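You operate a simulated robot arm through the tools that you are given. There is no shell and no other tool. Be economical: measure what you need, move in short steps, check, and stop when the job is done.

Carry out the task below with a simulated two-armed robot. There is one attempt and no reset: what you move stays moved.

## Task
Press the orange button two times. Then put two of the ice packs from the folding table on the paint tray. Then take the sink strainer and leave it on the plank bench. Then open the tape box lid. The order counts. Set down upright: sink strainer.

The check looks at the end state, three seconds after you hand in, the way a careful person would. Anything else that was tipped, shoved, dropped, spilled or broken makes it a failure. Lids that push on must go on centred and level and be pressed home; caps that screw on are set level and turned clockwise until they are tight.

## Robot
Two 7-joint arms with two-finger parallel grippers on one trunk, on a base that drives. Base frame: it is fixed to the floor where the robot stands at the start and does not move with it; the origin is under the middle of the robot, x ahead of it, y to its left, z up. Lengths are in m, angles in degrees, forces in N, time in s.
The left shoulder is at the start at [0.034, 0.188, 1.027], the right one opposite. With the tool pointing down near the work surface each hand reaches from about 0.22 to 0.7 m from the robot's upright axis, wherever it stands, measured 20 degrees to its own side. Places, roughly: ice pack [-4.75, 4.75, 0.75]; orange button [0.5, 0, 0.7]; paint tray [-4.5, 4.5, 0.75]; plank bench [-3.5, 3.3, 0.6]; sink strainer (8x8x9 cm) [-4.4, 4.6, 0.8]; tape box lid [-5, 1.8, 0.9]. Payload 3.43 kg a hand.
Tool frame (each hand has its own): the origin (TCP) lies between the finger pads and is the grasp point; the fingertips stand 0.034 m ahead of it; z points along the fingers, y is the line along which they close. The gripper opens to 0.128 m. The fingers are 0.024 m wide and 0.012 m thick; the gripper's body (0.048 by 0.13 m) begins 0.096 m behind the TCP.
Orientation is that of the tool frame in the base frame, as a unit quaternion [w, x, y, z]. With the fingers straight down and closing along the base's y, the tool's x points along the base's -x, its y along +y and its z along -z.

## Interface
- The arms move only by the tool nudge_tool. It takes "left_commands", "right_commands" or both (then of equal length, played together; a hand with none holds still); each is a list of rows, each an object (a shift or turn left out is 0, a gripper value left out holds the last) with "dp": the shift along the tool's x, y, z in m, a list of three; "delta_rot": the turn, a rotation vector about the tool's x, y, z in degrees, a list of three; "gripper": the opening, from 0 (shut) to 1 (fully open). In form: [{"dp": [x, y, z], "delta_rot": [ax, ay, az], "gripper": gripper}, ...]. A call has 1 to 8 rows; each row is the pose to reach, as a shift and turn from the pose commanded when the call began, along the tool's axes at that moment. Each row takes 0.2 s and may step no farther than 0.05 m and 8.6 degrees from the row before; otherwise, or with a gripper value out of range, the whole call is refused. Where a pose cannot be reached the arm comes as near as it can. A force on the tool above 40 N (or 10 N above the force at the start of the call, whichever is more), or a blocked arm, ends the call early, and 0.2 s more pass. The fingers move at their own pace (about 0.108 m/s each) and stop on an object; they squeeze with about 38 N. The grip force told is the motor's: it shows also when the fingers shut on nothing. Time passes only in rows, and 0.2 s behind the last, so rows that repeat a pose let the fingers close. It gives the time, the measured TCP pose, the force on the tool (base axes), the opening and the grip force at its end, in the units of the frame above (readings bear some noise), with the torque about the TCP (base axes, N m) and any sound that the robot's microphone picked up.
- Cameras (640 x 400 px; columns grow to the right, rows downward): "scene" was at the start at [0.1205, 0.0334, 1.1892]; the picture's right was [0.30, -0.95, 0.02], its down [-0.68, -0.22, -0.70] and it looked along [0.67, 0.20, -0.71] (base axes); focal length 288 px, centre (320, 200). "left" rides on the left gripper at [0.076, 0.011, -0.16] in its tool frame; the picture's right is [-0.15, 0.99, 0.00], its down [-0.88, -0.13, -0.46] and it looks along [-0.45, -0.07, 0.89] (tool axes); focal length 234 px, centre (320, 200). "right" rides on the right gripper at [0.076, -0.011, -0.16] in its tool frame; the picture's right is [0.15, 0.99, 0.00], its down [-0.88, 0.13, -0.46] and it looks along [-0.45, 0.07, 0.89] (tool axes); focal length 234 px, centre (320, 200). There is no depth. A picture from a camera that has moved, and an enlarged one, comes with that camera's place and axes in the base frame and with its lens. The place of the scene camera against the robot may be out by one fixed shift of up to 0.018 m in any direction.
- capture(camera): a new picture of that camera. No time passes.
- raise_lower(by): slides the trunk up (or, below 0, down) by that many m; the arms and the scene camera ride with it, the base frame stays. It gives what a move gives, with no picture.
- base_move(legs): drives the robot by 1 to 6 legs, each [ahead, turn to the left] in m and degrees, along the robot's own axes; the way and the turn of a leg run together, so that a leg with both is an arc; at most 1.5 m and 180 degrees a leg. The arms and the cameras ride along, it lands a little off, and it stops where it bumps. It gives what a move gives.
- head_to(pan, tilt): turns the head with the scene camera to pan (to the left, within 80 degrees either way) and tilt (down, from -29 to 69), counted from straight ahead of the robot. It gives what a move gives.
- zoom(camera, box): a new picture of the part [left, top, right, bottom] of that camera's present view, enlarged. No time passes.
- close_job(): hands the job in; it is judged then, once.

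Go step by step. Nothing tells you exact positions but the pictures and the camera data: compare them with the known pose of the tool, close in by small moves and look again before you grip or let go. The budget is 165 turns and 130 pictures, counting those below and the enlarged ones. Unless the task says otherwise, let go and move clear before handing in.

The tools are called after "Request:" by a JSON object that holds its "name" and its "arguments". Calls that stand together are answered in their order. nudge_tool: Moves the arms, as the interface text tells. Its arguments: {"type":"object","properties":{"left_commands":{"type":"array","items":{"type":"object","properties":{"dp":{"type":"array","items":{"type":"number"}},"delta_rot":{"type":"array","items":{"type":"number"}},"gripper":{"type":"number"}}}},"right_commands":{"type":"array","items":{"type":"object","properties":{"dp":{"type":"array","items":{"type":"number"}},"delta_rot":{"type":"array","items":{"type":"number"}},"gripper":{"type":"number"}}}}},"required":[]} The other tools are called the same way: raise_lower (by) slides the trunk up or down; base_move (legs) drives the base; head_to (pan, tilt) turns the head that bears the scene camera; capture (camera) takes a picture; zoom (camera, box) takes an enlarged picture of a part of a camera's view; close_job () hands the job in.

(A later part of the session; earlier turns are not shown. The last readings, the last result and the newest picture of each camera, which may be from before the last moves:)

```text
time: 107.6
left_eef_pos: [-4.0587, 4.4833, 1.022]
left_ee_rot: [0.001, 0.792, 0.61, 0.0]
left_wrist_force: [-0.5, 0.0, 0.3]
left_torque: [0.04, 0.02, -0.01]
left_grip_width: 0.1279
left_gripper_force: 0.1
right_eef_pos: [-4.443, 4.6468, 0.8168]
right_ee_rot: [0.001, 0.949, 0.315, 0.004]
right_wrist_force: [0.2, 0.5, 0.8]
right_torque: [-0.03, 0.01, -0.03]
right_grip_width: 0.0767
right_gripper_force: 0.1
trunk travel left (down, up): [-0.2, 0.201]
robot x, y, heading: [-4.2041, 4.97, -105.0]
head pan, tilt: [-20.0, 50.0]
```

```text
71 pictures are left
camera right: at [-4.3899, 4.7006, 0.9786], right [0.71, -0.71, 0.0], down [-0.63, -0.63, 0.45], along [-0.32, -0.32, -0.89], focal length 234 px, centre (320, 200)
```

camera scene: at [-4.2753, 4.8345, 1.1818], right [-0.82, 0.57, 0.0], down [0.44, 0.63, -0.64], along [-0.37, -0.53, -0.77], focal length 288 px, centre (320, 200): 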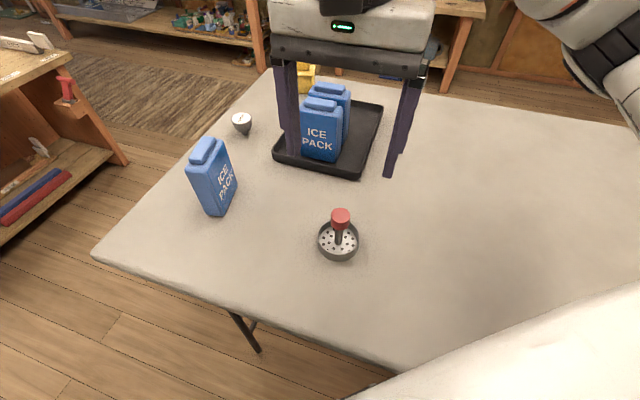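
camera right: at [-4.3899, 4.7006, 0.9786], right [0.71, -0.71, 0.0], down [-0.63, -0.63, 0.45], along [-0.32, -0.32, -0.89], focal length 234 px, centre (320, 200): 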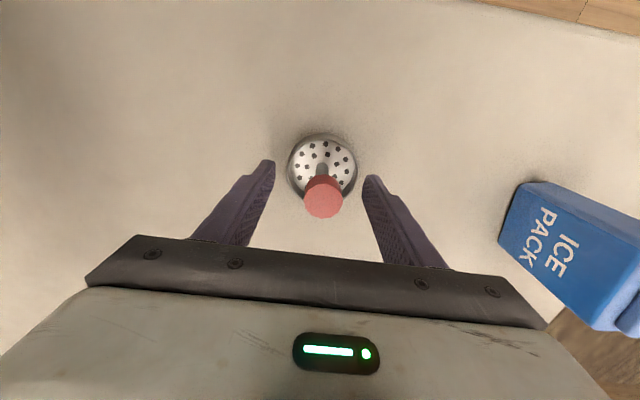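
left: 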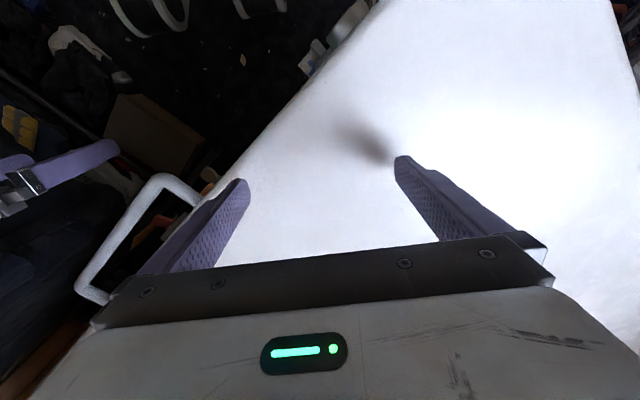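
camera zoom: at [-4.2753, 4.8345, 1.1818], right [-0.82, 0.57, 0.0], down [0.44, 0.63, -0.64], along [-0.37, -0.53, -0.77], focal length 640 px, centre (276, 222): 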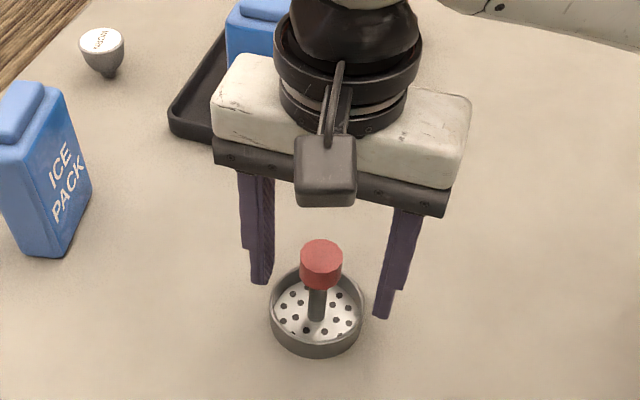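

The knob is exactly between the fingers. I close and lift.

Request:
{"name": "nudge_tool", "arguments": {"right_commands": [{"gripper": 0}, {"gripper": 0}, {"gripper": 0}, {"gripper": 0}, {"dp": [0, 0, -0.03]}, {"dp": [0, 0, -0.07]}, {"dp": [0, 0, -0.11]}, {"dp": [0, 0, -0.15]}]}}

Request:
{"name": "zoom", "arguments": {"camera": "scene", "box": [180, 0, 500, 260]}}

```text
time: 109.4
left_eef_pos: [-4.0586, 4.4833, 1.022]
left_ee_rot: [0.001, 0.792, 0.61, -0.001]
left_wrist_force: [-0.2, -0.5, 0.3]
left_torque: [0.02, 0.0, 0.01]
left_grip_width: 0.128
left_gripper_force: 0.0
right_eef_pos: [-4.439, 4.6444, 0.9702]
right_ee_rot: [0.0, 0.95, 0.313, 0.003]
right_wrist_force: [-0.6, 0.6, -0.9]
right_torque: [0.0, -0.02, 0.02]
right_grip_width: 0.0288
right_gripper_force: 37.8
trunk travel left (down, up): [-0.2, 0.201]
robot x, y, heading: [-4.205, 4.968, -105.1]
head pan, tilt: [-20.0, 50.0]
```

```text
1.54 times, centred on (340, 130) of scene
camera zoom: at [-4.2752, 4.8347, 1.1818], right [-0.82, 0.57, 0.0], down [0.44, 0.63, -0.64], along [-0.37, -0.53, -0.77], focal length 443 px, centre (289, 308)
```

zoom: 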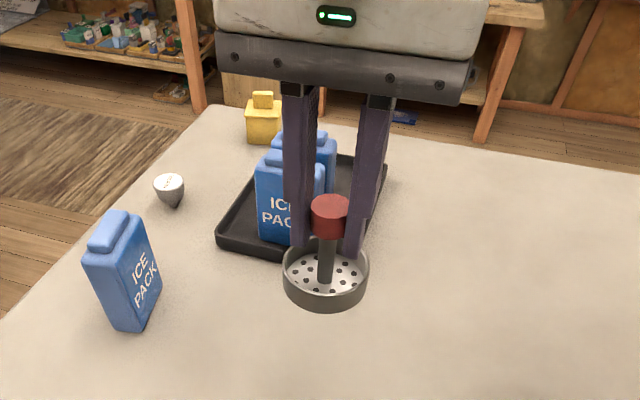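

The strainer is held level. I back away from the table, turn along the lane and drive beside the plank bench.

Request:
{"name": "base_move", "arguments": {"legs": [[-0.25, 0], [0, 60]]}}

Request:
{"name": "head_to", "arguments": {"pan": 0, "tilt": 28}}

Request:
{"name": "capture", "arguments": {"camera": "scene"}}

```text
time: 113.9
left_eef_pos: [-3.6467, 5.1012, 1.0231]
left_ee_rot: [0.0, 0.374, 0.927, 0.0]
left_wrist_force: [0.1, -0.2, -0.8]
left_torque: [0.03, 0.01, -0.04]
left_grip_width: 0.1282
left_gripper_force: 0.1
right_eef_pos: [-3.9708, 4.8463, 0.9692]
right_ee_rot: [-0.001, 0.659, 0.752, 0.002]
right_wrist_force: [-0.1, -0.1, -1.5]
right_torque: [-0.04, 0.01, -0.05]
right_grip_width: 0.0289
right_gripper_force: 37.6
trunk travel left (down, up): [-0.2, 0.201]
robot x, y, heading: [-4.1429, 5.206, -43.9]
head pan, tilt: [-20.0, 50.0]
```

```text
time: 114.8
left_eef_pos: [-3.6459, 5.1017, 1.0226]
left_ee_rot: [0.0, 0.374, 0.927, 0.0]
left_wrist_force: [0.2, 0.2, 0.9]
left_torque: [-0.01, -0.01, -0.03]
left_grip_width: 0.1279
left_gripper_force: 0.1
right_eef_pos: [-3.9707, 4.8462, 0.9691]
right_ee_rot: [-0.001, 0.659, 0.753, 0.002]
right_wrist_force: [0.1, -0.1, -1.1]
right_torque: [0.0, 0.0, -0.03]
right_grip_width: 0.0287
right_gripper_force: 37.6
trunk travel left (down, up): [-0.2, 0.201]
robot x, y, heading: [-4.1441, 5.2101, -43.9]
head pan, tilt: [0.0, 28.0]
```

```text
69 pictures are left
camera scene: at [-4.0331, 5.0924, 1.2144], right [-0.7, -0.72, 0.0], down [-0.34, 0.33, -0.88], along [0.63, -0.61, -0.47], focal length 288 px, centre (320, 200)
```

scene: 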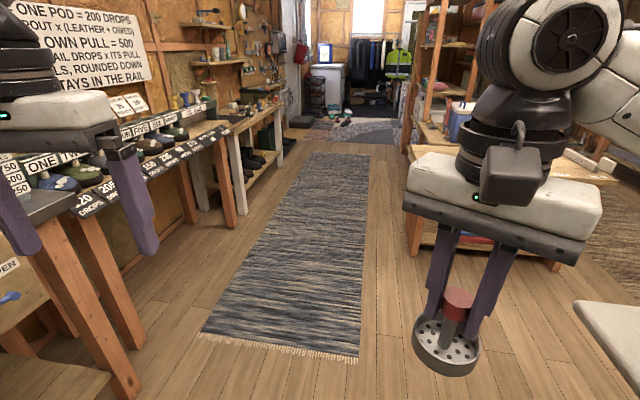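

The lane is clear. I drive along it to beside the plank bench and turn to face it.

Request:
{"name": "base_move", "arguments": {"legs": [[0, -3], [0.9, 0], [0.85, 0], [0, -60]]}}

Request:
{"name": "head_to", "arguments": {"pan": -10, "tilt": 45}}

Request:
{"name": "capture", "arguments": {"camera": "scene"}}

```text
time: 126.7
left_eef_pos: [-2.8226, 3.4362, 1.0229]
left_ee_rot: [0.0, 0.806, 0.592, -0.001]
left_wrist_force: [-0.8, -0.1, -0.5]
left_torque: [0.0, -0.01, -0.02]
left_grip_width: 0.128
left_gripper_force: 0.1
right_eef_pos: [-3.1946, 3.6153, 0.9696]
right_ee_rot: [0.0, 0.956, 0.293, 0.004]
right_wrist_force: [0.9, -0.2, -0.5]
right_torque: [-0.03, -0.01, 0.01]
right_grip_width: 0.0287
right_gripper_force: 37.9
trunk travel left (down, up): [-0.2, 0.201]
robot x, y, heading: [-2.9518, 3.9281, -107.3]
head pan, tilt: [0.0, 28.0]
```

```text
time: 127.5
left_eef_pos: [-2.8221, 3.4373, 1.023]
left_ee_rot: [0.0, 0.806, 0.592, -0.001]
left_wrist_force: [1.0, -0.1, -0.5]
left_torque: [0.0, 0.0, 0.02]
left_grip_width: 0.1282
left_gripper_force: 0.1
right_eef_pos: [-3.1948, 3.6138, 0.9691]
right_ee_rot: [0.0, 0.956, 0.293, 0.003]
right_wrist_force: [-0.1, -0.3, -0.6]
right_torque: [0.0, -0.01, 0.04]
right_grip_width: 0.0289
right_gripper_force: 37.7
trunk travel left (down, up): [-0.2, 0.201]
robot x, y, heading: [-2.9467, 3.929, -107.7]
head pan, tilt: [-10.0, 45.0]
```

```text
68 pictures are left
camera scene: at [-3.0132, 3.7861, 1.1887], right [-0.89, 0.46, 0.0], down [0.33, 0.63, -0.71], along [-0.33, -0.63, -0.71], focal length 288 px, centre (320, 200)
```

scene: 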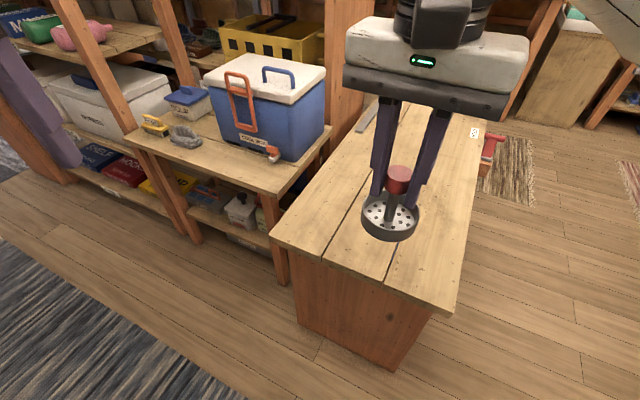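

The plank bench is right in front; its near end edge runs about [-3.116,3.323] to [-3.368,3.677]. I lower the trunk 0.12 m and carry the strainer over to about [-3.335, 3.433].

Request:
{"name": "raise_lower", "arguments": {"by": -0.12}}

Request:
{"name": "nudge_tool", "arguments": {"right_commands": [{"dp": [-0.045, 0.015, 0]}, {"dp": [-0.09, 0.03, 0]}, {"dp": [-0.135, 0.045, 0]}, {"dp": [-0.18, 0.06, 0]}, {"dp": [-0.217, 0.0715, 0.0]}, {"dp": [-0.217, 0.0715, 0.04]}, {"dp": [-0.217, 0.0715, 0.04]}]}}

Request:
{"name": "capture", "arguments": {"camera": "scene"}}

Request:
{"name": "capture", "arguments": {"camera": "right"}}

```text
time: 129.0
left_eef_pos: [-2.8233, 3.4362, 0.9034]
left_ee_rot: [0.001, 0.806, 0.592, -0.001]
left_wrist_force: [0.7, 1.0, -0.1]
left_torque: [-0.03, -0.02, -0.02]
left_grip_width: 0.1281
left_gripper_force: 0.1
right_eef_pos: [-3.1951, 3.6144, 0.8488]
right_ee_rot: [0.001, 0.956, 0.293, 0.003]
right_wrist_force: [0.4, 0.3, -1.4]
right_torque: [-0.04, 0.02, 0.0]
right_grip_width: 0.0284
right_gripper_force: 37.3
trunk travel left (down, up): [-0.08, 0.321]
robot x, y, heading: [-2.9536, 3.9306, -107.4]
head pan, tilt: [-10.0, 45.0]
```

```text
time: 130.6
left_eef_pos: [-2.8215, 3.4385, 0.9023]
left_ee_rot: [-0.001, 0.806, 0.592, 0.001]
left_wrist_force: [-0.5, 0.2, 0.8]
left_torque: [-0.01, -0.01, 0.05]
left_grip_width: 0.1279
left_gripper_force: 0.0
right_eef_pos: [-3.3362, 3.4306, 0.807]
right_ee_rot: [0.0, 0.956, 0.293, 0.002]
right_wrist_force: [0.3, 0.2, -1.3]
right_torque: [0.02, -0.01, 0.0]
right_grip_width: 0.0287
right_gripper_force: 37.8
trunk travel left (down, up): [-0.08, 0.321]
robot x, y, heading: [-2.9488, 3.9281, -107.6]
head pan, tilt: [-10.0, 45.0]
```

```text
67 pictures are left
camera scene: at [-3.0134, 3.786, 1.0687], right [-0.89, 0.46, 0.0], down [0.33, 0.63, -0.71], along [-0.33, -0.63, -0.71], focal length 288 px, centre (320, 200)
```

scene: 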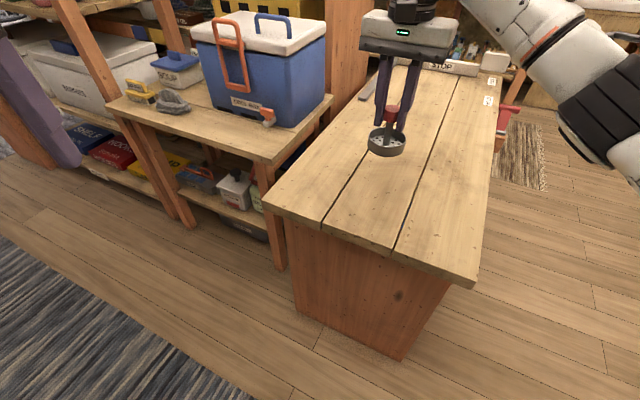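

```text
66 pictures are left
camera right: at [-3.2805, 3.4832, 0.9688], right [0.68, -0.74, 0.0], down [-0.66, -0.6, 0.45], along [-0.33, -0.31, -0.89], focal length 234 px, centre (320, 200)
```

right: 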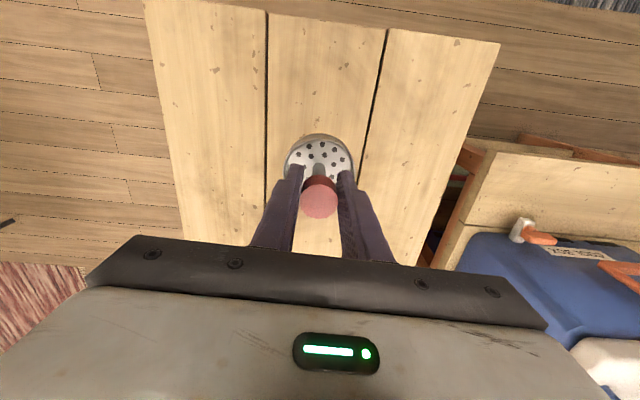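

Over the middle plank. I lower towards the bench top (contact expected at TCP z ≈ 0.68), then feel for contact.

Request:
{"name": "nudge_tool", "arguments": {"right_commands": [{"dp": [0, 0, 0.03]}, {"dp": [0, 0, 0.06]}, {"dp": [0, 0, 0.085]}, {"dp": [0, 0, 0.105]}, {"dp": [0, 0, 0.105]}]}}

Request:
{"name": "zoom", "arguments": {"camera": "scene", "box": [280, 30, 520, 230]}}

```text
time: 131.8
left_eef_pos: [-2.8233, 3.4372, 0.903]
left_ee_rot: [-0.001, 0.805, 0.593, 0.0]
left_wrist_force: [0.6, 0.1, 0.3]
left_torque: [-0.02, -0.02, 0.02]
left_grip_width: 0.1277
left_gripper_force: 0.1
right_eef_pos: [-3.3332, 3.434, 0.7037]
right_ee_rot: [0.001, 0.956, 0.293, 0.003]
right_wrist_force: [-0.2, 0.1, 0.0]
right_torque: [-0.01, 0.03, 0.0]
right_grip_width: 0.0288
right_gripper_force: 38.4
trunk travel left (down, up): [-0.08, 0.321]
robot x, y, heading: [-2.9499, 3.9285, -107.5]
head pan, tilt: [-10.0, 45.0]
```

```text
2.00 times, centred on (400, 130) of scene
camera zoom: at [-3.0133, 3.7861, 1.0687], right [-0.89, 0.46, 0.0], down [0.33, 0.63, -0.71], along [-0.33, -0.63, -0.71], focal length 576 px, centre (160, 340)
```

zoom: 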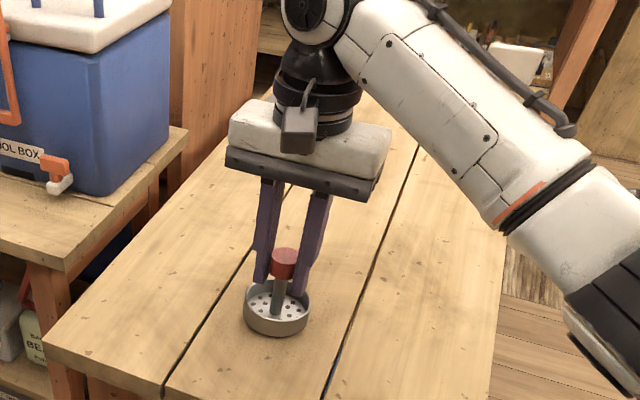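

Request:
{"name": "nudge_tool", "arguments": {"right_commands": [{"dp": [0, 0, 0.004]}, {"dp": [0, 0, 0.008]}, {"dp": [0, 0, 0.012]}, {"dp": [0, 0, 0.016]}]}}

```text
time: 132.8
left_eef_pos: [-2.8212, 3.4378, 0.9031]
left_ee_rot: [0.0, 0.806, 0.592, -0.002]
left_wrist_force: [0.1, -0.5, -0.1]
left_torque: [-0.04, 0.0, -0.05]
left_grip_width: 0.1281
left_gripper_force: 0.0
right_eef_pos: [-3.3333, 3.4326, 0.6941]
right_ee_rot: [0.005, 0.956, 0.294, 0.001]
right_wrist_force: [-2.1, 0.0, 30.8]
right_torque: [0.17, 0.33, 0.0]
right_grip_width: 0.0289
right_gripper_force: 38.2
trunk travel left (down, up): [-0.08, 0.321]
robot x, y, heading: [-2.9499, 3.9296, -107.4]
head pan, tilt: [-10.0, 45.0]
```

Contact (31 N), so I back off the load by a few mm, open and rise.

Request:
{"name": "nudge_tool", "arguments": {"right_commands": [{"dp": [0, 0, -0.006]}, {"dp": [0, 0, -0.006]}]}}

Request:
{"name": "nudge_tool", "arguments": {"right_commands": [{"gripper": 0.6}, {"gripper": 0.6}, {"gripper": 0.6}, {"dp": [0, 0, -0.04]}, {"dp": [0, 0, -0.08]}, {"dp": [0, 0, -0.12]}, {"dp": [0.04, 0, -0.16]}, {"dp": [0.08, 0, -0.2]}]}}

Request:
{"name": "zoom", "arguments": {"camera": "scene", "box": [280, 30, 520, 230]}}

```text
time: 133.4
left_eef_pos: [-2.8219, 3.4379, 0.9031]
left_ee_rot: [0.001, 0.806, 0.592, -0.001]
left_wrist_force: [-0.1, -0.4, -0.5]
left_torque: [0.01, -0.03, 0.02]
left_grip_width: 0.1282
left_gripper_force: 0.1
right_eef_pos: [-3.3336, 3.4326, 0.6944]
right_ee_rot: [0.001, 0.956, 0.293, 0.003]
right_wrist_force: [-1.8, -2.1, 12.2]
right_torque: [-0.34, 0.51, 0.05]
right_grip_width: 0.0287
right_gripper_force: 38.1
trunk travel left (down, up): [-0.08, 0.321]
robot x, y, heading: [-2.9473, 3.9286, -107.5]
head pan, tilt: [-10.0, 45.0]
```

```text
refused: row 7 steps farther than a row can; nothing moved
```

```text
2.00 times, centred on (400, 130) of scene
camera zoom: at [-3.0127, 3.7868, 1.0687], right [-0.89, 0.46, 0.0], down [0.33, 0.63, -0.71], along [-0.33, -0.63, -0.71], focal length 576 px, centre (160, 340)
```

zoom: 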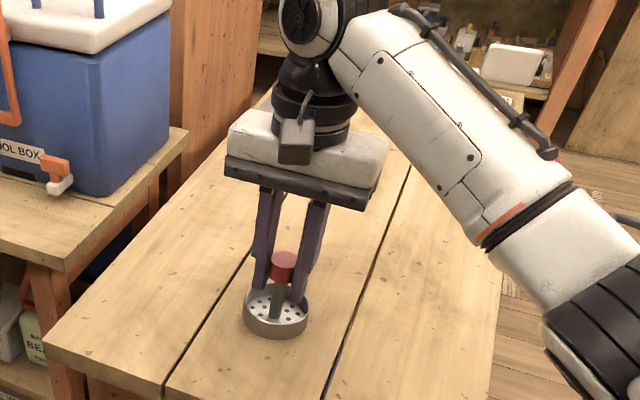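

Request:
{"name": "nudge_tool", "arguments": {"right_commands": [{"dp": [0, 0, -0.001], "gripper": 0.6}, {"dp": [0, 0, -0.001]}, {"dp": [0, 0, -0.001]}, {"dp": [0, 0, -0.04]}, {"dp": [0, 0, -0.08]}, {"dp": [0, 0, -0.12]}, {"dp": [0.03, 0, -0.15]}, {"dp": [0.06, 0, -0.18]}]}}

Request:
{"name": "zoom", "arguments": {"camera": "scene", "box": [280, 30, 520, 230]}}

```text
time: 135.2
left_eef_pos: [-2.8225, 3.4379, 0.9012]
left_ee_rot: [0.001, 0.806, 0.592, -0.001]
left_wrist_force: [-0.6, 0.6, -1.1]
left_torque: [0.01, -0.03, -0.02]
left_grip_width: 0.128
left_gripper_force: 0.1
right_eef_pos: [-3.2799, 3.4662, 0.8751]
right_ee_rot: [0.0, 0.956, 0.293, 0.004]
right_wrist_force: [0.0, 0.8, -0.3]
right_torque: [0.01, 0.0, -0.01]
right_grip_width: 0.077
right_gripper_force: 0.0
trunk travel left (down, up): [-0.08, 0.321]
robot x, y, heading: [-2.9483, 3.9275, -107.5]
head pan, tilt: [-10.0, 45.0]
```

```text
2.00 times, centred on (400, 130) of scene
camera zoom: at [-3.0132, 3.7862, 1.0687], right [-0.89, 0.46, 0.0], down [0.33, 0.63, -0.71], along [-0.33, -0.63, -0.71], focal length 576 px, centre (160, 340)
```

zoom: 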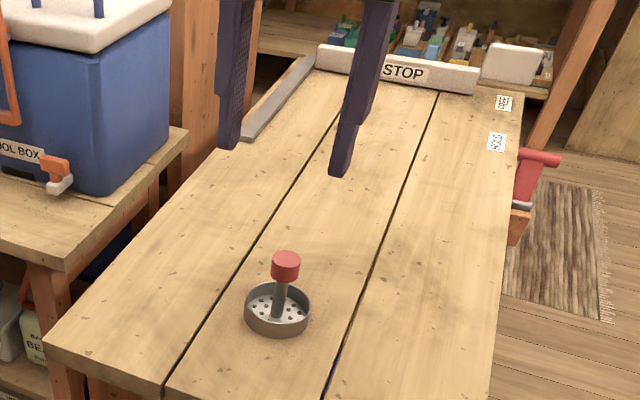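

The strainer stands upright on the plank bench. Now I raise the trunk, back off and turn toward the gap between bench and folding table to reach the tape box on the other side.

Request:
{"name": "raise_lower", "arguments": {"by": 0.2}}

Request:
{"name": "base_move", "arguments": {"legs": [[-0.2, 0], [0, -117.5], [0.45, 0], [0, 88]]}}

Request:
{"name": "head_to", "arguments": {"pan": 0, "tilt": 32}}

Request:
{"name": "capture", "arguments": {"camera": "scene"}}

```text
time: 137.4
left_eef_pos: [-2.8215, 3.4384, 1.1018]
left_ee_rot: [0.001, 0.806, 0.592, -0.001]
left_wrist_force: [0.0, 0.6, 0.1]
left_torque: [0.0, -0.01, -0.02]
left_grip_width: 0.1281
left_gripper_force: 0.0
right_eef_pos: [-3.2803, 3.465, 1.0725]
right_ee_rot: [0.0, 0.956, 0.294, 0.002]
right_wrist_force: [-0.1, -0.2, -0.2]
right_torque: [-0.04, 0.01, -0.01]
right_grip_width: 0.0767
right_gripper_force: 0.1
trunk travel left (down, up): [-0.28, 0.121]
robot x, y, heading: [-2.9492, 3.9275, -107.3]
head pan, tilt: [-10.0, 45.0]
```

```text
time: 150.0
left_eef_pos: [-3.3245, 3.9399, 1.1017]
left_ee_rot: [0.0, 0.925, 0.38, -0.001]
left_wrist_force: [-0.2, -0.3, 0.2]
left_torque: [0.0, 0.03, 0.02]
left_grip_width: 0.1279
left_gripper_force: 0.1
right_eef_pos: [-3.7173, 4.1814, 1.0732]
right_ee_rot: [0.001, 0.999, 0.054, 0.003]
right_wrist_force: [-0.2, -0.2, 0.3]
right_torque: [0.01, 0.05, 0.02]
right_grip_width: 0.0767
right_gripper_force: 0.0
trunk travel left (down, up): [-0.28, 0.121]
robot x, y, heading: [-3.2054, 4.4339, -135.4]
head pan, tilt: [-10.0, 45.0]
```

```text
time: 150.8
left_eef_pos: [-3.3243, 3.9412, 1.1029]
left_ee_rot: [0.001, 0.925, 0.381, -0.001]
left_wrist_force: [0.9, 0.3, 0.5]
left_torque: [0.01, 0.0, -0.01]
left_grip_width: 0.1279
left_gripper_force: 0.0
right_eef_pos: [-3.717, 4.1803, 1.0725]
right_ee_rot: [0.001, 0.999, 0.055, 0.002]
right_wrist_force: [0.2, 0.0, 0.0]
right_torque: [-0.03, 0.0, 0.04]
right_grip_width: 0.077
right_gripper_force: 0.0
trunk travel left (down, up): [-0.28, 0.121]
robot x, y, heading: [-3.2036, 4.4338, -135.3]
head pan, tilt: [0.0, 32.0]
```

```text
62 pictures are left
camera scene: at [-3.3265, 4.3181, 1.2881], right [-0.7, 0.71, 0.0], down [0.38, 0.37, -0.85], along [-0.6, -0.59, -0.53], focal length 288 px, centre (320, 200)
```

scene: 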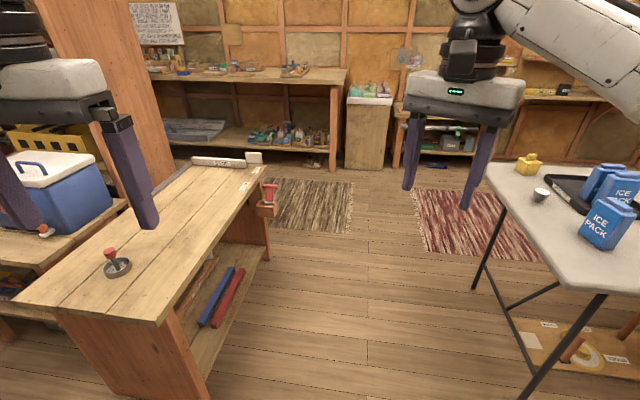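

The gap between bench and table is wide enough; the tape box should be on the far wall bench. I drive through the middle of the gap.

Request:
{"name": "base_move", "arguments": {"legs": [[0, -11], [1.28, 0], [0, 11], [0.6, 0]]}}

Request:
{"name": "head_to", "arguments": {"pan": 25, "tilt": 25}}

Request:
{"name": "capture", "arguments": {"camera": "scene"}}

```text
time: 161.7
left_eef_pos: [-4.8953, 2.8823, 1.1023]
left_ee_rot: [0.0, 0.936, 0.351, 0.0]
left_wrist_force: [-0.9, -0.3, 0.8]
left_torque: [0.0, -0.04, 0.0]
left_grip_width: 0.1282
left_gripper_force: 0.1
right_eef_pos: [-5.2732, 3.1453, 1.0729]
right_ee_rot: [0.002, 1.0, 0.023, 0.003]
right_wrist_force: [-0.8, -0.4, -0.3]
right_torque: [-0.02, -0.02, -0.01]
right_grip_width: 0.0766
right_gripper_force: 0.0
trunk travel left (down, up): [-0.28, 0.121]
robot x, y, heading: [-4.7448, 3.3657, -139.0]
head pan, tilt: [0.0, 32.0]
```

```text
time: 162.6
left_eef_pos: [-4.895, 2.8816, 1.1018]
left_ee_rot: [0.001, 0.936, 0.352, -0.001]
left_wrist_force: [-0.2, 0.0, 0.1]
left_torque: [0.01, 0.01, 0.01]
left_grip_width: 0.1279
left_gripper_force: 0.1
right_eef_pos: [-5.2727, 3.1458, 1.0722]
right_ee_rot: [0.002, 1.0, 0.023, 0.003]
right_wrist_force: [-0.1, -1.1, -0.3]
right_torque: [0.05, 0.0, -0.02]
right_grip_width: 0.0766
right_gripper_force: 0.0
trunk travel left (down, up): [-0.28, 0.121]
robot x, y, heading: [-4.7448, 3.3647, -139.3]
head pan, tilt: [25.0, 25.0]
```

```text
61 pictures are left
camera scene: at [-4.843, 3.2324, 1.2993], right [-0.91, 0.41, 0.0], down [0.17, 0.39, -0.91], along [-0.37, -0.83, -0.42], focal length 288 px, centre (320, 200)
```

scene: 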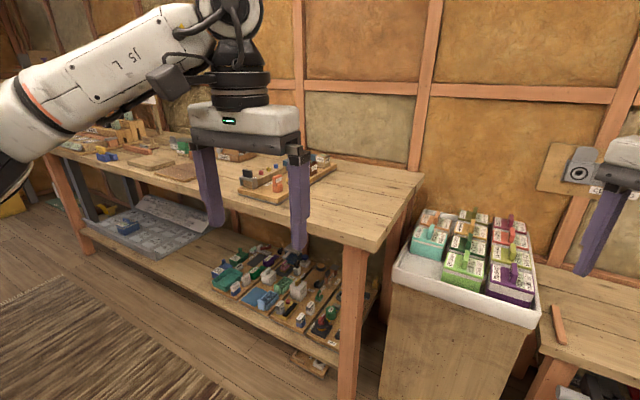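

The tape box should be right behind my left hand in this view. I turn the base a little to see it.

Request:
{"name": "base_move", "arguments": {"legs": [[0, 30]]}}

Request:
{"name": "head_to", "arguments": {"pan": -8, "tilt": 25}}

Request:
{"name": "capture", "arguments": {"camera": "scene"}}

```text
time: 164.4
left_eef_pos: [-4.6346, 2.8714, 1.1014]
left_ee_rot: [0.0, 0.815, 0.58, 0.0]
left_wrist_force: [0.0, 0.6, -0.6]
left_torque: [-0.02, 0.02, 0.01]
left_grip_width: 0.1278
left_gripper_force: 0.0
right_eef_pos: [-5.0921, 2.9136, 1.0727]
right_ee_rot: [0.001, 0.961, 0.278, 0.003]
right_wrist_force: [0.1, 1.1, 0.0]
right_torque: [0.04, 0.02, -0.01]
right_grip_width: 0.0767
right_gripper_force: 0.0
trunk travel left (down, up): [-0.28, 0.121]
robot x, y, heading: [-4.7463, 3.3654, -109.4]
head pan, tilt: [25.0, 25.0]
```

```text
time: 165.4
left_eef_pos: [-4.636, 2.8714, 1.1026]
left_ee_rot: [0.0, 0.815, 0.579, 0.0]
left_wrist_force: [-0.1, -0.1, 0.1]
left_torque: [0.02, -0.03, -0.01]
left_grip_width: 0.1281
left_gripper_force: 0.0
right_eef_pos: [-5.0932, 2.9144, 1.0736]
right_ee_rot: [0.001, 0.961, 0.278, 0.003]
right_wrist_force: [0.2, 1.4, -0.1]
right_torque: [0.02, 0.01, 0.01]
right_grip_width: 0.0769
right_gripper_force: 0.0
trunk travel left (down, up): [-0.28, 0.121]
robot x, y, heading: [-4.7454, 3.3668, -109.4]
head pan, tilt: [-8.0, 25.0]
```

```text
60 pictures are left
camera scene: at [-4.818, 3.2145, 1.2993], right [-0.89, 0.46, 0.0], down [0.19, 0.38, -0.91], along [-0.42, -0.81, -0.42], focal length 288 px, centre (320, 200)
```

scene: 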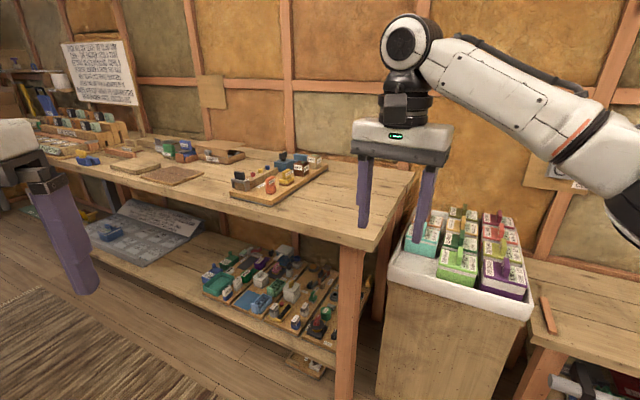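

Request:
{"name": "zoom", "arguments": {"camera": "scene", "box": [100, 100, 340, 220]}}

```text
2.67 times, centred on (220, 160) of scene
camera zoom: at [-4.818, 3.2145, 1.2993], right [-0.89, 0.46, 0.0], down [0.19, 0.38, -0.91], along [-0.42, -0.81, -0.42], focal length 768 px, centre (587, 307)
```

zoom: 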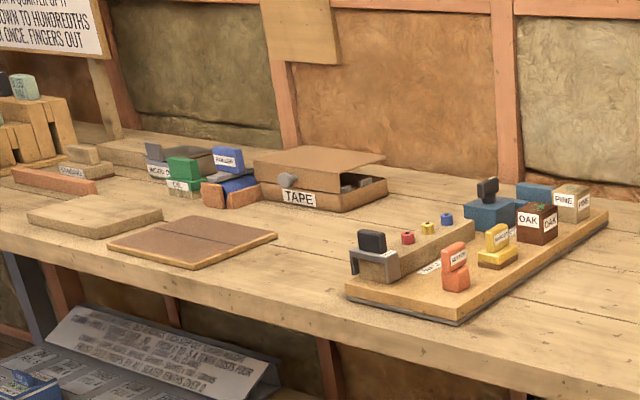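

The TAPE box is on the wall bench at about [-4.97, 1.91], about 0.3 m in from its edge. I move closer to the bench first and check the aisle to the left.

Request:
{"name": "base_move", "arguments": {"legs": [[0, -6], [0.35, 0], [0, 56]]}}

Request:
{"name": "head_to", "arguments": {"pan": 0, "tilt": 30}}

Request:
{"name": "capture", "arguments": {"camera": "scene"}}

```text
time: 170.8
left_eef_pos: [-4.4475, 2.8177, 1.1015]
left_ee_rot: [0.0, 0.489, 0.872, 0.0]
left_wrist_force: [0.8, -0.4, -0.2]
left_torque: [0.0, 0.02, -0.02]
left_grip_width: 0.1276
left_gripper_force: 0.0
right_eef_pos: [-4.7695, 2.4902, 1.0726]
right_ee_rot: [0.0, 0.749, 0.663, 0.003]
right_wrist_force: [0.3, 0.0, 0.8]
right_torque: [-0.02, 0.01, -0.01]
right_grip_width: 0.0767
right_gripper_force: 0.1
trunk travel left (down, up): [-0.28, 0.121]
robot x, y, heading: [-4.9, 3.0464, -58.8]
head pan, tilt: [-8.0, 25.0]
```

```text
time: 171.4
left_eef_pos: [-4.448, 2.8179, 1.1024]
left_ee_rot: [0.0, 0.488, 0.873, 0.001]
left_wrist_force: [0.2, -0.5, -0.3]
left_torque: [-0.01, 0.0, -0.03]
left_grip_width: 0.1279
left_gripper_force: 0.1
right_eef_pos: [-4.7701, 2.49, 1.0735]
right_ee_rot: [-0.001, 0.749, 0.662, 0.003]
right_wrist_force: [-0.1, 0.9, 0.4]
right_torque: [-0.03, 0.03, 0.0]
right_grip_width: 0.0767
right_gripper_force: 0.1
trunk travel left (down, up): [-0.28, 0.121]
robot x, y, heading: [-4.9009, 3.044, -58.9]
head pan, tilt: [0.0, 30.0]
```

```text
58 pictures are left
camera scene: at [-4.8234, 2.9053, 1.2913], right [-0.85, -0.52, 0.0], down [-0.26, 0.43, -0.87], along [0.45, -0.74, -0.5], focal length 288 px, centre (320, 200)
```

scene: 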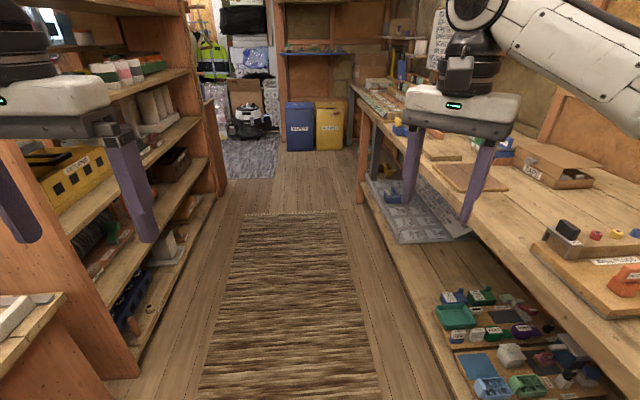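

The aisle is clear on both sides. I drive up beside the tape box and turn to face the bench.

Request:
{"name": "base_move", "arguments": {"legs": [[0.8, 0], [0, -81]]}}

Request:
{"name": "head_to", "arguments": {"pan": 0, "tilt": 40}}

Request:
{"name": "capture", "arguments": {"camera": "scene"}}

```text
time: 179.4
left_eef_pos: [-4.6287, 1.8576, 1.1019]
left_ee_rot: [0.0, 0.94, 0.34, -0.001]
left_wrist_force: [0.8, 0.4, 0.4]
left_torque: [-0.01, -0.02, -0.02]
left_grip_width: 0.1279
left_gripper_force: 0.0
right_eef_pos: [-4.9992, 2.1322, 1.0732]
right_ee_rot: [0.001, 1.0, 0.011, 0.003]
right_wrist_force: [0.2, 0.8, -0.1]
right_torque: [-0.02, 0.01, 0.01]
right_grip_width: 0.0767
right_gripper_force: 0.2
trunk travel left (down, up): [-0.28, 0.121]
robot x, y, heading: [-4.4665, 2.3386, -140.5]
head pan, tilt: [0.0, 30.0]
```

```text
time: 180.1
left_eef_pos: [-4.6292, 1.8591, 1.102]
left_ee_rot: [0.0, 0.94, 0.34, 0.0]
left_wrist_force: [0.0, 0.0, 0.3]
left_torque: [0.04, 0.02, -0.02]
left_grip_width: 0.128
left_gripper_force: 0.0
right_eef_pos: [-4.9982, 2.132, 1.0734]
right_ee_rot: [0.001, 1.0, 0.01, 0.003]
right_wrist_force: [0.4, 0.1, -0.2]
right_torque: [0.01, -0.02, 0.0]
right_grip_width: 0.0767
right_gripper_force: 0.0
trunk travel left (down, up): [-0.28, 0.121]
robot x, y, heading: [-4.4657, 2.3371, -140.3]
head pan, tilt: [0.0, 40.0]
```

```text
57 pictures are left
camera scene: at [-4.5936, 2.237, 1.276], right [-0.64, 0.77, 0.0], down [0.5, 0.41, -0.77], along [-0.59, -0.49, -0.64], focal length 288 px, centre (320, 200)
```

scene: 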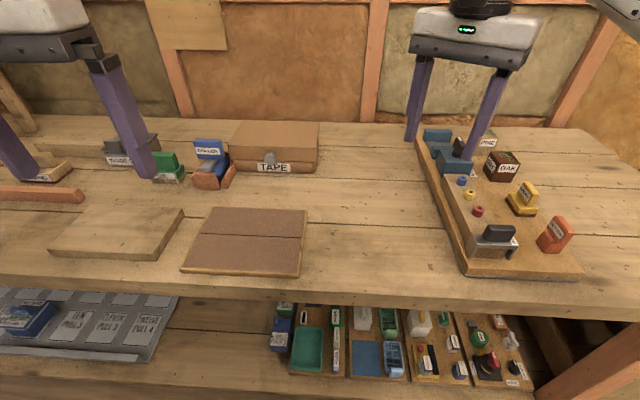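

Request:
{"name": "zoom", "arguments": {"camera": "scene", "box": [180, 90, 360, 200]}}

```text
3.56 times, centred on (270, 145) of scene
camera zoom: at [-4.5936, 2.237, 1.276], right [-0.64, 0.77, 0.0], down [0.5, 0.41, -0.77], along [-0.59, -0.49, -0.64], focal length 1024 px, centre (498, 396)
```

zoom: 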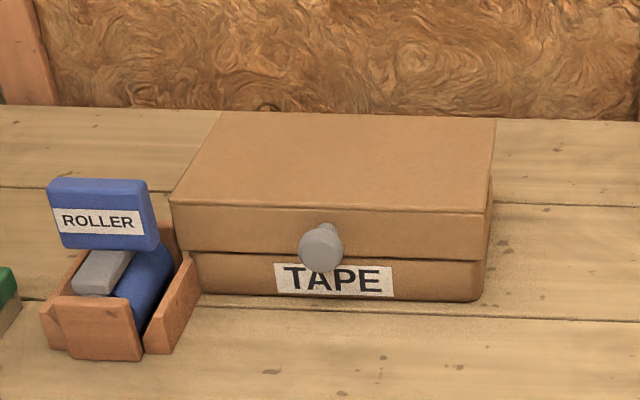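

The lid is hinged at the back with a grey knob at its front. Before getting nearer I check where the base stands relative to the bench's lower shelf.

Request:
{"name": "head_to", "arguments": {"pan": 20, "tilt": 69}}

Request:
{"name": "capture", "arguments": {"camera": "scene"}}

Request:
{"name": "capture", "arguments": {"camera": "left"}}

```text
time: 181.0
left_eef_pos: [-4.6287, 1.8593, 1.1026]
left_ee_rot: [0.0, 0.941, 0.34, 0.001]
left_wrist_force: [-0.4, 0.3, -0.6]
left_torque: [0.03, 0.02, 0.03]
left_grip_width: 0.1281
left_gripper_force: 0.0
right_eef_pos: [-4.9981, 2.1325, 1.0734]
right_ee_rot: [0.002, 1.0, 0.01, 0.003]
right_wrist_force: [-0.1, 0.5, 0.5]
right_torque: [0.01, -0.01, 0.04]
right_grip_width: 0.077
right_gripper_force: 0.1
trunk travel left (down, up): [-0.28, 0.121]
robot x, y, heading: [-4.4693, 2.3437, -140.6]
head pan, tilt: [20.0, 68.8]
```

```text
55 pictures are left
camera scene: at [-4.5564, 2.2429, 1.2399], right [-0.86, 0.51, 0.0], down [0.47, 0.8, -0.36], along [-0.18, -0.31, -0.93], focal length 288 px, centre (320, 200)
```

scene: 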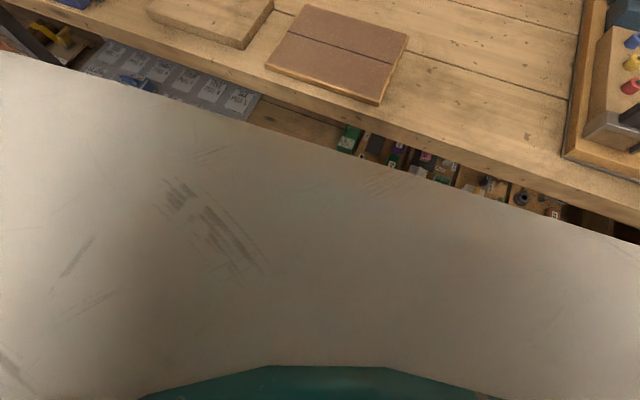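

```text
54 pictures are left
camera left: at [-4.5643, 1.8982, 1.2617], right [0.52, -0.85, 0.0], down [-0.76, -0.46, 0.46], along [-0.39, -0.24, -0.89], focal length 234 px, centre (320, 200)
```

left: 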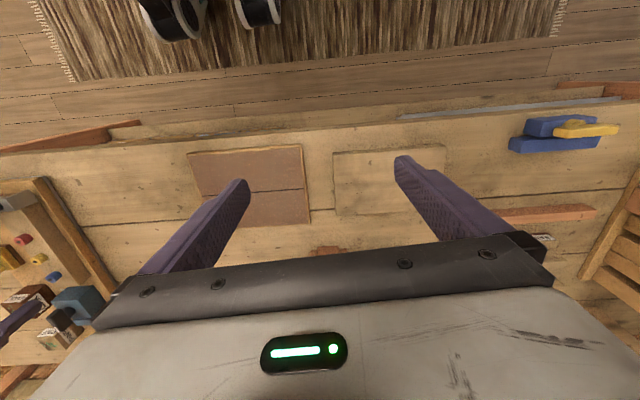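

The base's wheels sit only ~0.12 m ahead of my axis, so there is room; I move 0.17 m closer to the bench and look again.

Request:
{"name": "base_move", "arguments": {"legs": [[0.16, 0]]}}

Request:
{"name": "head_to", "arguments": {"pan": 10, "tilt": 45}}

Request:
{"name": "capture", "arguments": {"camera": "scene"}}

Request:
{"name": "capture", "arguments": {"camera": "left"}}

```text
time: 182.5
left_eef_pos: [-4.7606, 1.7557, 1.1013]
left_ee_rot: [0.0, 0.942, 0.336, 0.0]
left_wrist_force: [0.1, 1.1, 0.2]
left_torque: [-0.01, -0.01, 0.03]
left_grip_width: 0.1281
left_gripper_force: 0.1
right_eef_pos: [-5.128, 2.0322, 1.0731]
right_ee_rot: [0.001, 1.0, 0.008, 0.003]
right_wrist_force: [0.4, -0.1, -0.2]
right_torque: [0.02, -0.06, 0.0]
right_grip_width: 0.0768
right_gripper_force: 0.1
trunk travel left (down, up): [-0.28, 0.121]
robot x, y, heading: [-4.5958, 2.2365, -141.2]
head pan, tilt: [20.0, 68.8]
```

```text
time: 183.3
left_eef_pos: [-4.7599, 1.7563, 1.102]
left_ee_rot: [0.0, 0.942, 0.337, 0.0]
left_wrist_force: [1.2, 0.2, 0.0]
left_torque: [-0.05, 0.02, 0.02]
left_grip_width: 0.128
left_gripper_force: 0.0
right_eef_pos: [-5.1269, 2.0319, 1.0734]
right_ee_rot: [0.002, 1.0, 0.007, 0.003]
right_wrist_force: [0.0, -0.5, 0.1]
right_torque: [-0.02, 0.0, 0.01]
right_grip_width: 0.0765
right_gripper_force: 0.1
trunk travel left (down, up): [-0.28, 0.121]
robot x, y, heading: [-4.5928, 2.2342, -141.1]
head pan, tilt: [10.0, 45.0]
```

```text
53 pictures are left
camera scene: at [-4.7085, 2.126, 1.2686], right [-0.76, 0.65, 0.0], down [0.46, 0.54, -0.71], along [-0.46, -0.53, -0.71], focal length 288 px, centre (320, 200)
```

scene: 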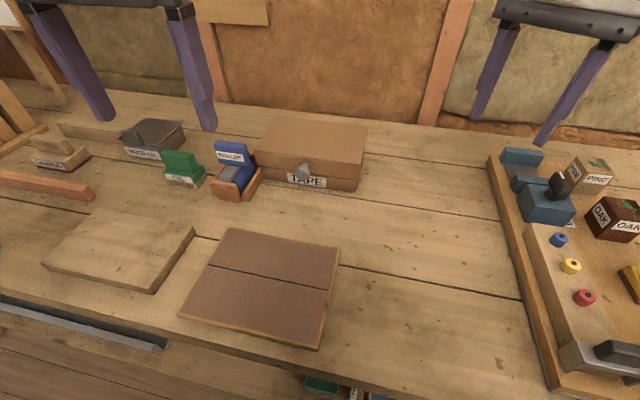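

```text
52 pictures are left
camera left: at [-4.6944, 1.7949, 1.2618], right [0.51, -0.86, 0.0], down [-0.76, -0.46, 0.46], along [-0.39, -0.23, -0.89], focal length 234 px, centre (320, 200)
```

left: 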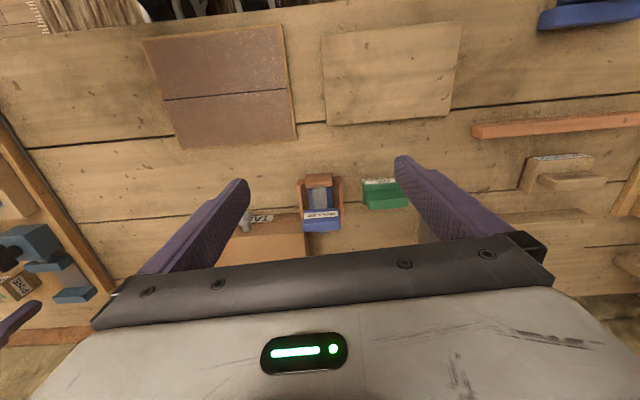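

Triangulating, the knob is at about [-4.949, 1.799, 0.925]. I tilt the left hand 40° forward and bring it to a pre-grasp pose just short of the knob.

Request:
{"name": "nudge_tool", "arguments": {"left_commands": [{"dp": [-0.008, -0.03, 0.0], "delta_rot": [0, -8, 0]}, {"dp": [-0.016, -0.06, 0.02], "delta_rot": [0, -16, 0]}, {"dp": [-0.024, -0.09, 0.04], "delta_rot": [0, -24, 0]}, {"dp": [-0.032, -0.12, 0.06], "delta_rot": [0, -32, 0]}, {"dp": [-0.048, -0.153, 0.08], "delta_rot": [0, -40, 0]}, {"dp": [-0.048, -0.153, 0.093], "delta_rot": [0, -40, 0]}, {"dp": [-0.048, -0.153, 0.093], "delta_rot": [0, -40, 0]}]}}

Request:
{"name": "capture", "arguments": {"camera": "left"}}

Request:
{"name": "capture", "arguments": {"camera": "scene"}}

```text
time: 184.9
left_eef_pos: [-4.896, 1.845, 1.0087]
left_ee_rot: [0.115, 0.885, 0.315, -0.323]
left_wrist_force: [0.1, -0.6, -0.2]
left_torque: [0.0, 0.01, -0.01]
left_grip_width: 0.128
left_gripper_force: 0.1
right_eef_pos: [-5.1269, 2.0319, 1.0735]
right_ee_rot: [0.002, 1.0, 0.007, 0.002]
right_wrist_force: [-0.5, 0.6, -0.5]
right_torque: [-0.02, 0.0, -0.01]
right_grip_width: 0.0769
right_gripper_force: 0.1
trunk travel left (down, up): [-0.28, 0.121]
robot x, y, heading: [-4.5968, 2.2341, -140.6]
head pan, tilt: [10.0, 45.0]
```

```text
51 pictures are left
camera left: at [-4.7644, 1.9376, 1.0818], right [0.54, -0.84, 0.09], down [-0.38, -0.14, 0.92], along [-0.75, -0.53, -0.39], focal length 234 px, centre (320, 200)
```

left: 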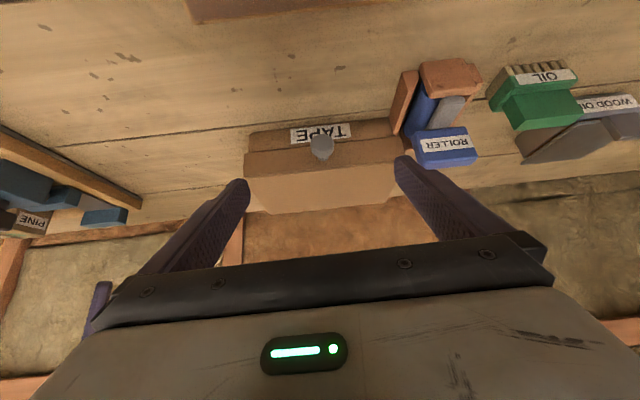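

```text
50 pictures are left
camera scene: at [-4.7085, 2.126, 1.2687], right [-0.76, 0.65, 0.0], down [0.46, 0.53, -0.71], along [-0.46, -0.53, -0.71], focal length 288 px, centre (320, 200)
```

scene: 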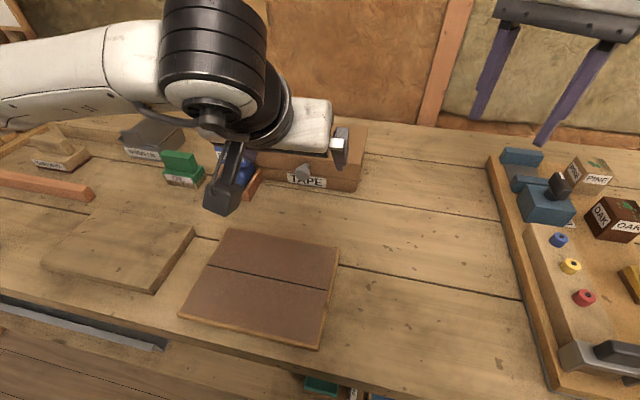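

Rays agree on the knob at [-4.947, 1.799, 0.918]. I narrow the fingers and advance most of the way, then check.

Request:
{"name": "nudge_tool", "arguments": {"left_commands": [{"dp": [0.006, 0.004, 0.0], "gripper": 0.55}, {"dp": [0.006, 0.004, 0.03]}, {"dp": [0.006, 0.004, 0.06]}, {"dp": [0.006, 0.004, 0.065]}, {"dp": [0.006, 0.004, 0.065]}]}}

Request:
{"name": "zoom", "arguments": {"camera": "left", "box": [200, 60, 440, 210]}}

Request:
{"name": "zoom", "arguments": {"camera": "scene", "box": [200, 90, 400, 215]}}

```text
time: 186.2
left_eef_pos: [-4.9187, 1.8194, 0.9537]
left_ee_rot: [0.114, 0.885, 0.315, -0.323]
left_wrist_force: [0.1, -0.6, 0.2]
left_torque: [-0.03, -0.01, 0.04]
left_grip_width: 0.0705
left_gripper_force: 0.1
right_eef_pos: [-5.1274, 2.0321, 1.0738]
right_ee_rot: [0.002, 1.0, 0.007, 0.002]
right_wrist_force: [0.1, 0.0, 0.4]
right_torque: [0.01, -0.01, 0.03]
right_grip_width: 0.0768
right_gripper_force: 0.0
trunk travel left (down, up): [-0.28, 0.121]
robot x, y, heading: [-4.5973, 2.2386, -140.8]
head pan, tilt: [10.0, 45.0]
```

```text
2.67 times, centred on (320, 135) of left
camera zoom: at [-4.7891, 1.9122, 1.0269], right [0.54, -0.84, 0.09], down [-0.38, -0.14, 0.92], along [-0.75, -0.53, -0.39], focal length 624 px, centre (320, 373)
```

zoom: 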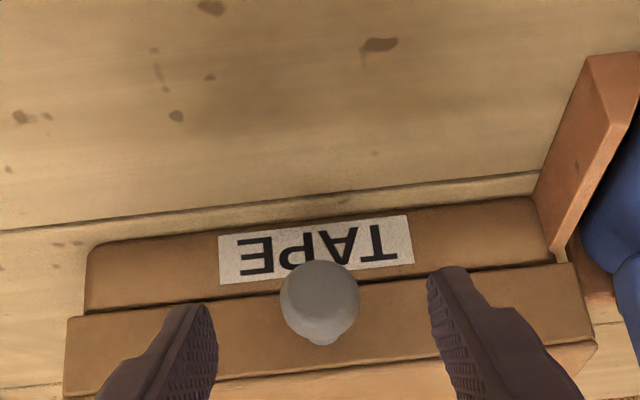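

```text
3.20 times, centred on (300, 152) of scene
camera zoom: at [-4.7085, 2.126, 1.2687], right [-0.76, 0.65, 0.0], down [0.46, 0.53, -0.71], along [-0.46, -0.53, -0.71], focal length 922 px, centre (384, 352)
```

zoom: 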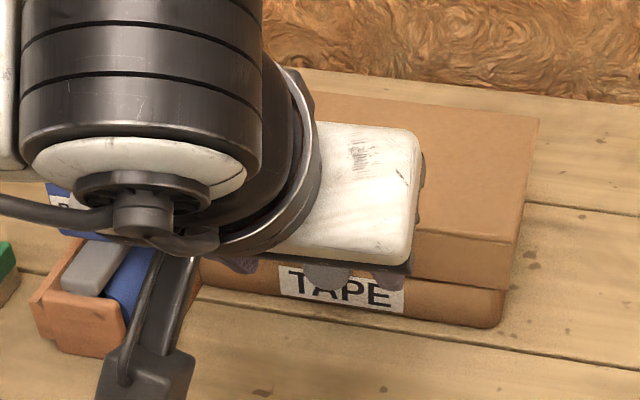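

The knob is centred between the fingers; I advance the last 2.5 cm and close on it.

Request:
{"name": "nudge_tool", "arguments": {"left_commands": [{"dp": [-0.001, -0.001, 0.013]}, {"dp": [-0.001, -0.001, 0.025]}, {"dp": [-0.001, -0.001, 0.025]}, {"dp": [-0.001, -0.001, 0.025], "gripper": 0}, {"dp": [-0.001, -0.001, 0.025]}, {"dp": [-0.001, -0.001, 0.025]}, {"dp": [-0.001, -0.001, 0.025]}]}}

Request:
{"name": "zoom", "arguments": {"camera": "left", "box": [200, 60, 440, 210]}}

```text
time: 187.8
left_eef_pos: [-4.9332, 1.8088, 0.9366]
left_ee_rot: [0.114, 0.885, 0.315, -0.323]
left_wrist_force: [-5.6, 3.7, 0.5]
left_torque: [0.1, 0.12, -0.09]
left_grip_width: 0.0266
left_gripper_force: 45.1
right_eef_pos: [-5.1274, 2.0314, 1.0736]
right_ee_rot: [0.002, 1.0, 0.008, 0.003]
right_wrist_force: [0.1, 0.7, -0.5]
right_torque: [-0.02, 0.01, -0.01]
right_grip_width: 0.0769
right_gripper_force: 0.0
trunk travel left (down, up): [-0.28, 0.121]
robot x, y, heading: [-4.5934, 2.2355, -141.1]
head pan, tilt: [10.0, 45.0]
```

```text
2.67 times, centred on (320, 135) of left
camera zoom: at [-4.802, 1.9018, 1.0097], right [0.54, -0.84, 0.09], down [-0.38, -0.14, 0.92], along [-0.75, -0.53, -0.39], focal length 624 px, centre (320, 373)
```

zoom: 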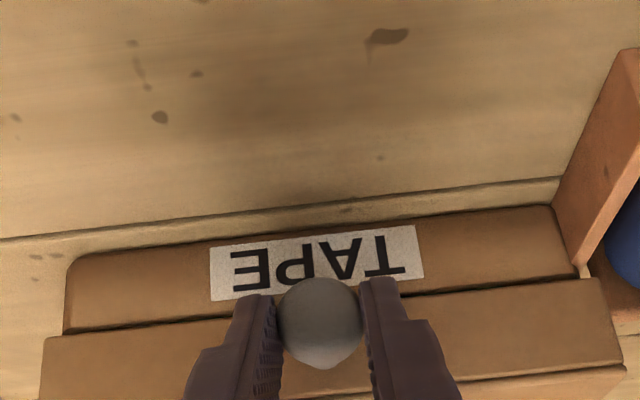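

The knob is gripped (26.6 mm). I lift along the lid's arc about the rear hinge, first to about 20°, watching the force.

Request:
{"name": "nudge_tool", "arguments": {"left_commands": [{"dp": [-0.011, 0, -0.01]}, {"dp": [-0.0224, 0, -0.0194]}, {"dp": [-0.035, 0, -0.0275]}, {"dp": [-0.0478, -0.001, -0.0347]}, {"dp": [-0.0478, -0.001, -0.0347]}]}}

Request:
{"name": "capture", "arguments": {"camera": "scene"}}

Request:
{"name": "capture", "arguments": {"camera": "left"}}

```text
time: 188.9
left_eef_pos: [-4.9439, 1.8002, 0.9933]
left_ee_rot: [0.114, 0.886, 0.315, -0.322]
left_wrist_force: [-0.5, 11.8, -6.2]
left_torque: [1.09, -1.02, -0.09]
left_grip_width: 0.0267
left_gripper_force: 45.5
right_eef_pos: [-5.1274, 2.0316, 1.0727]
right_ee_rot: [0.001, 1.0, 0.007, 0.003]
right_wrist_force: [-0.8, -0.6, 0.4]
right_torque: [0.01, -0.02, -0.03]
right_grip_width: 0.0767
right_gripper_force: 0.1
trunk travel left (down, up): [-0.28, 0.121]
robot x, y, heading: [-4.5932, 2.2336, -140.9]
head pan, tilt: [10.0, 45.0]
```

```text
46 pictures are left
camera scene: at [-4.709, 2.1267, 1.2687], right [-0.76, 0.65, 0.0], down [0.46, 0.53, -0.71], along [-0.46, -0.54, -0.71], focal length 288 px, centre (320, 200)
```

scene: 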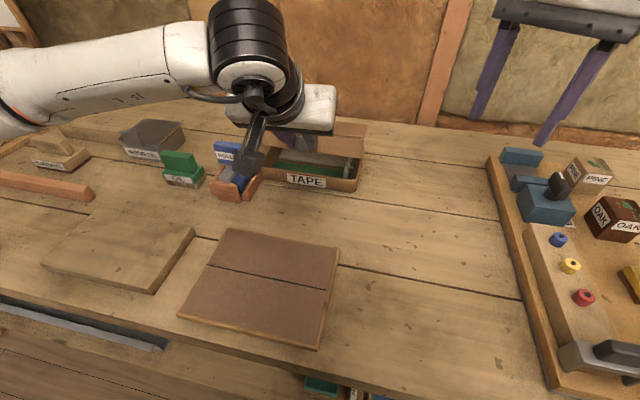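

```text
45 pictures are left
camera left: at [-4.8134, 1.8935, 1.0674], right [0.54, -0.84, 0.09], down [-0.38, -0.14, 0.91], along [-0.75, -0.53, -0.39], focal length 234 px, centre (320, 200)
```

left: 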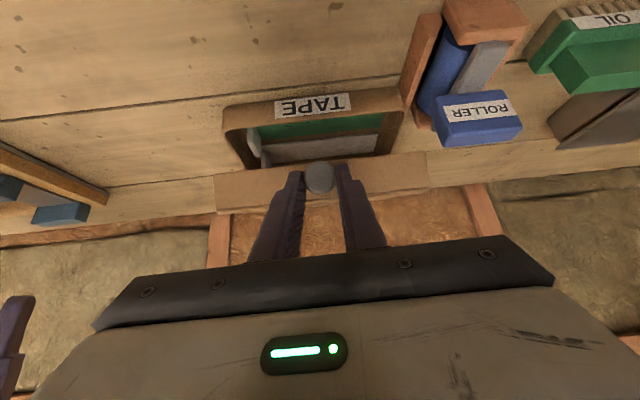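

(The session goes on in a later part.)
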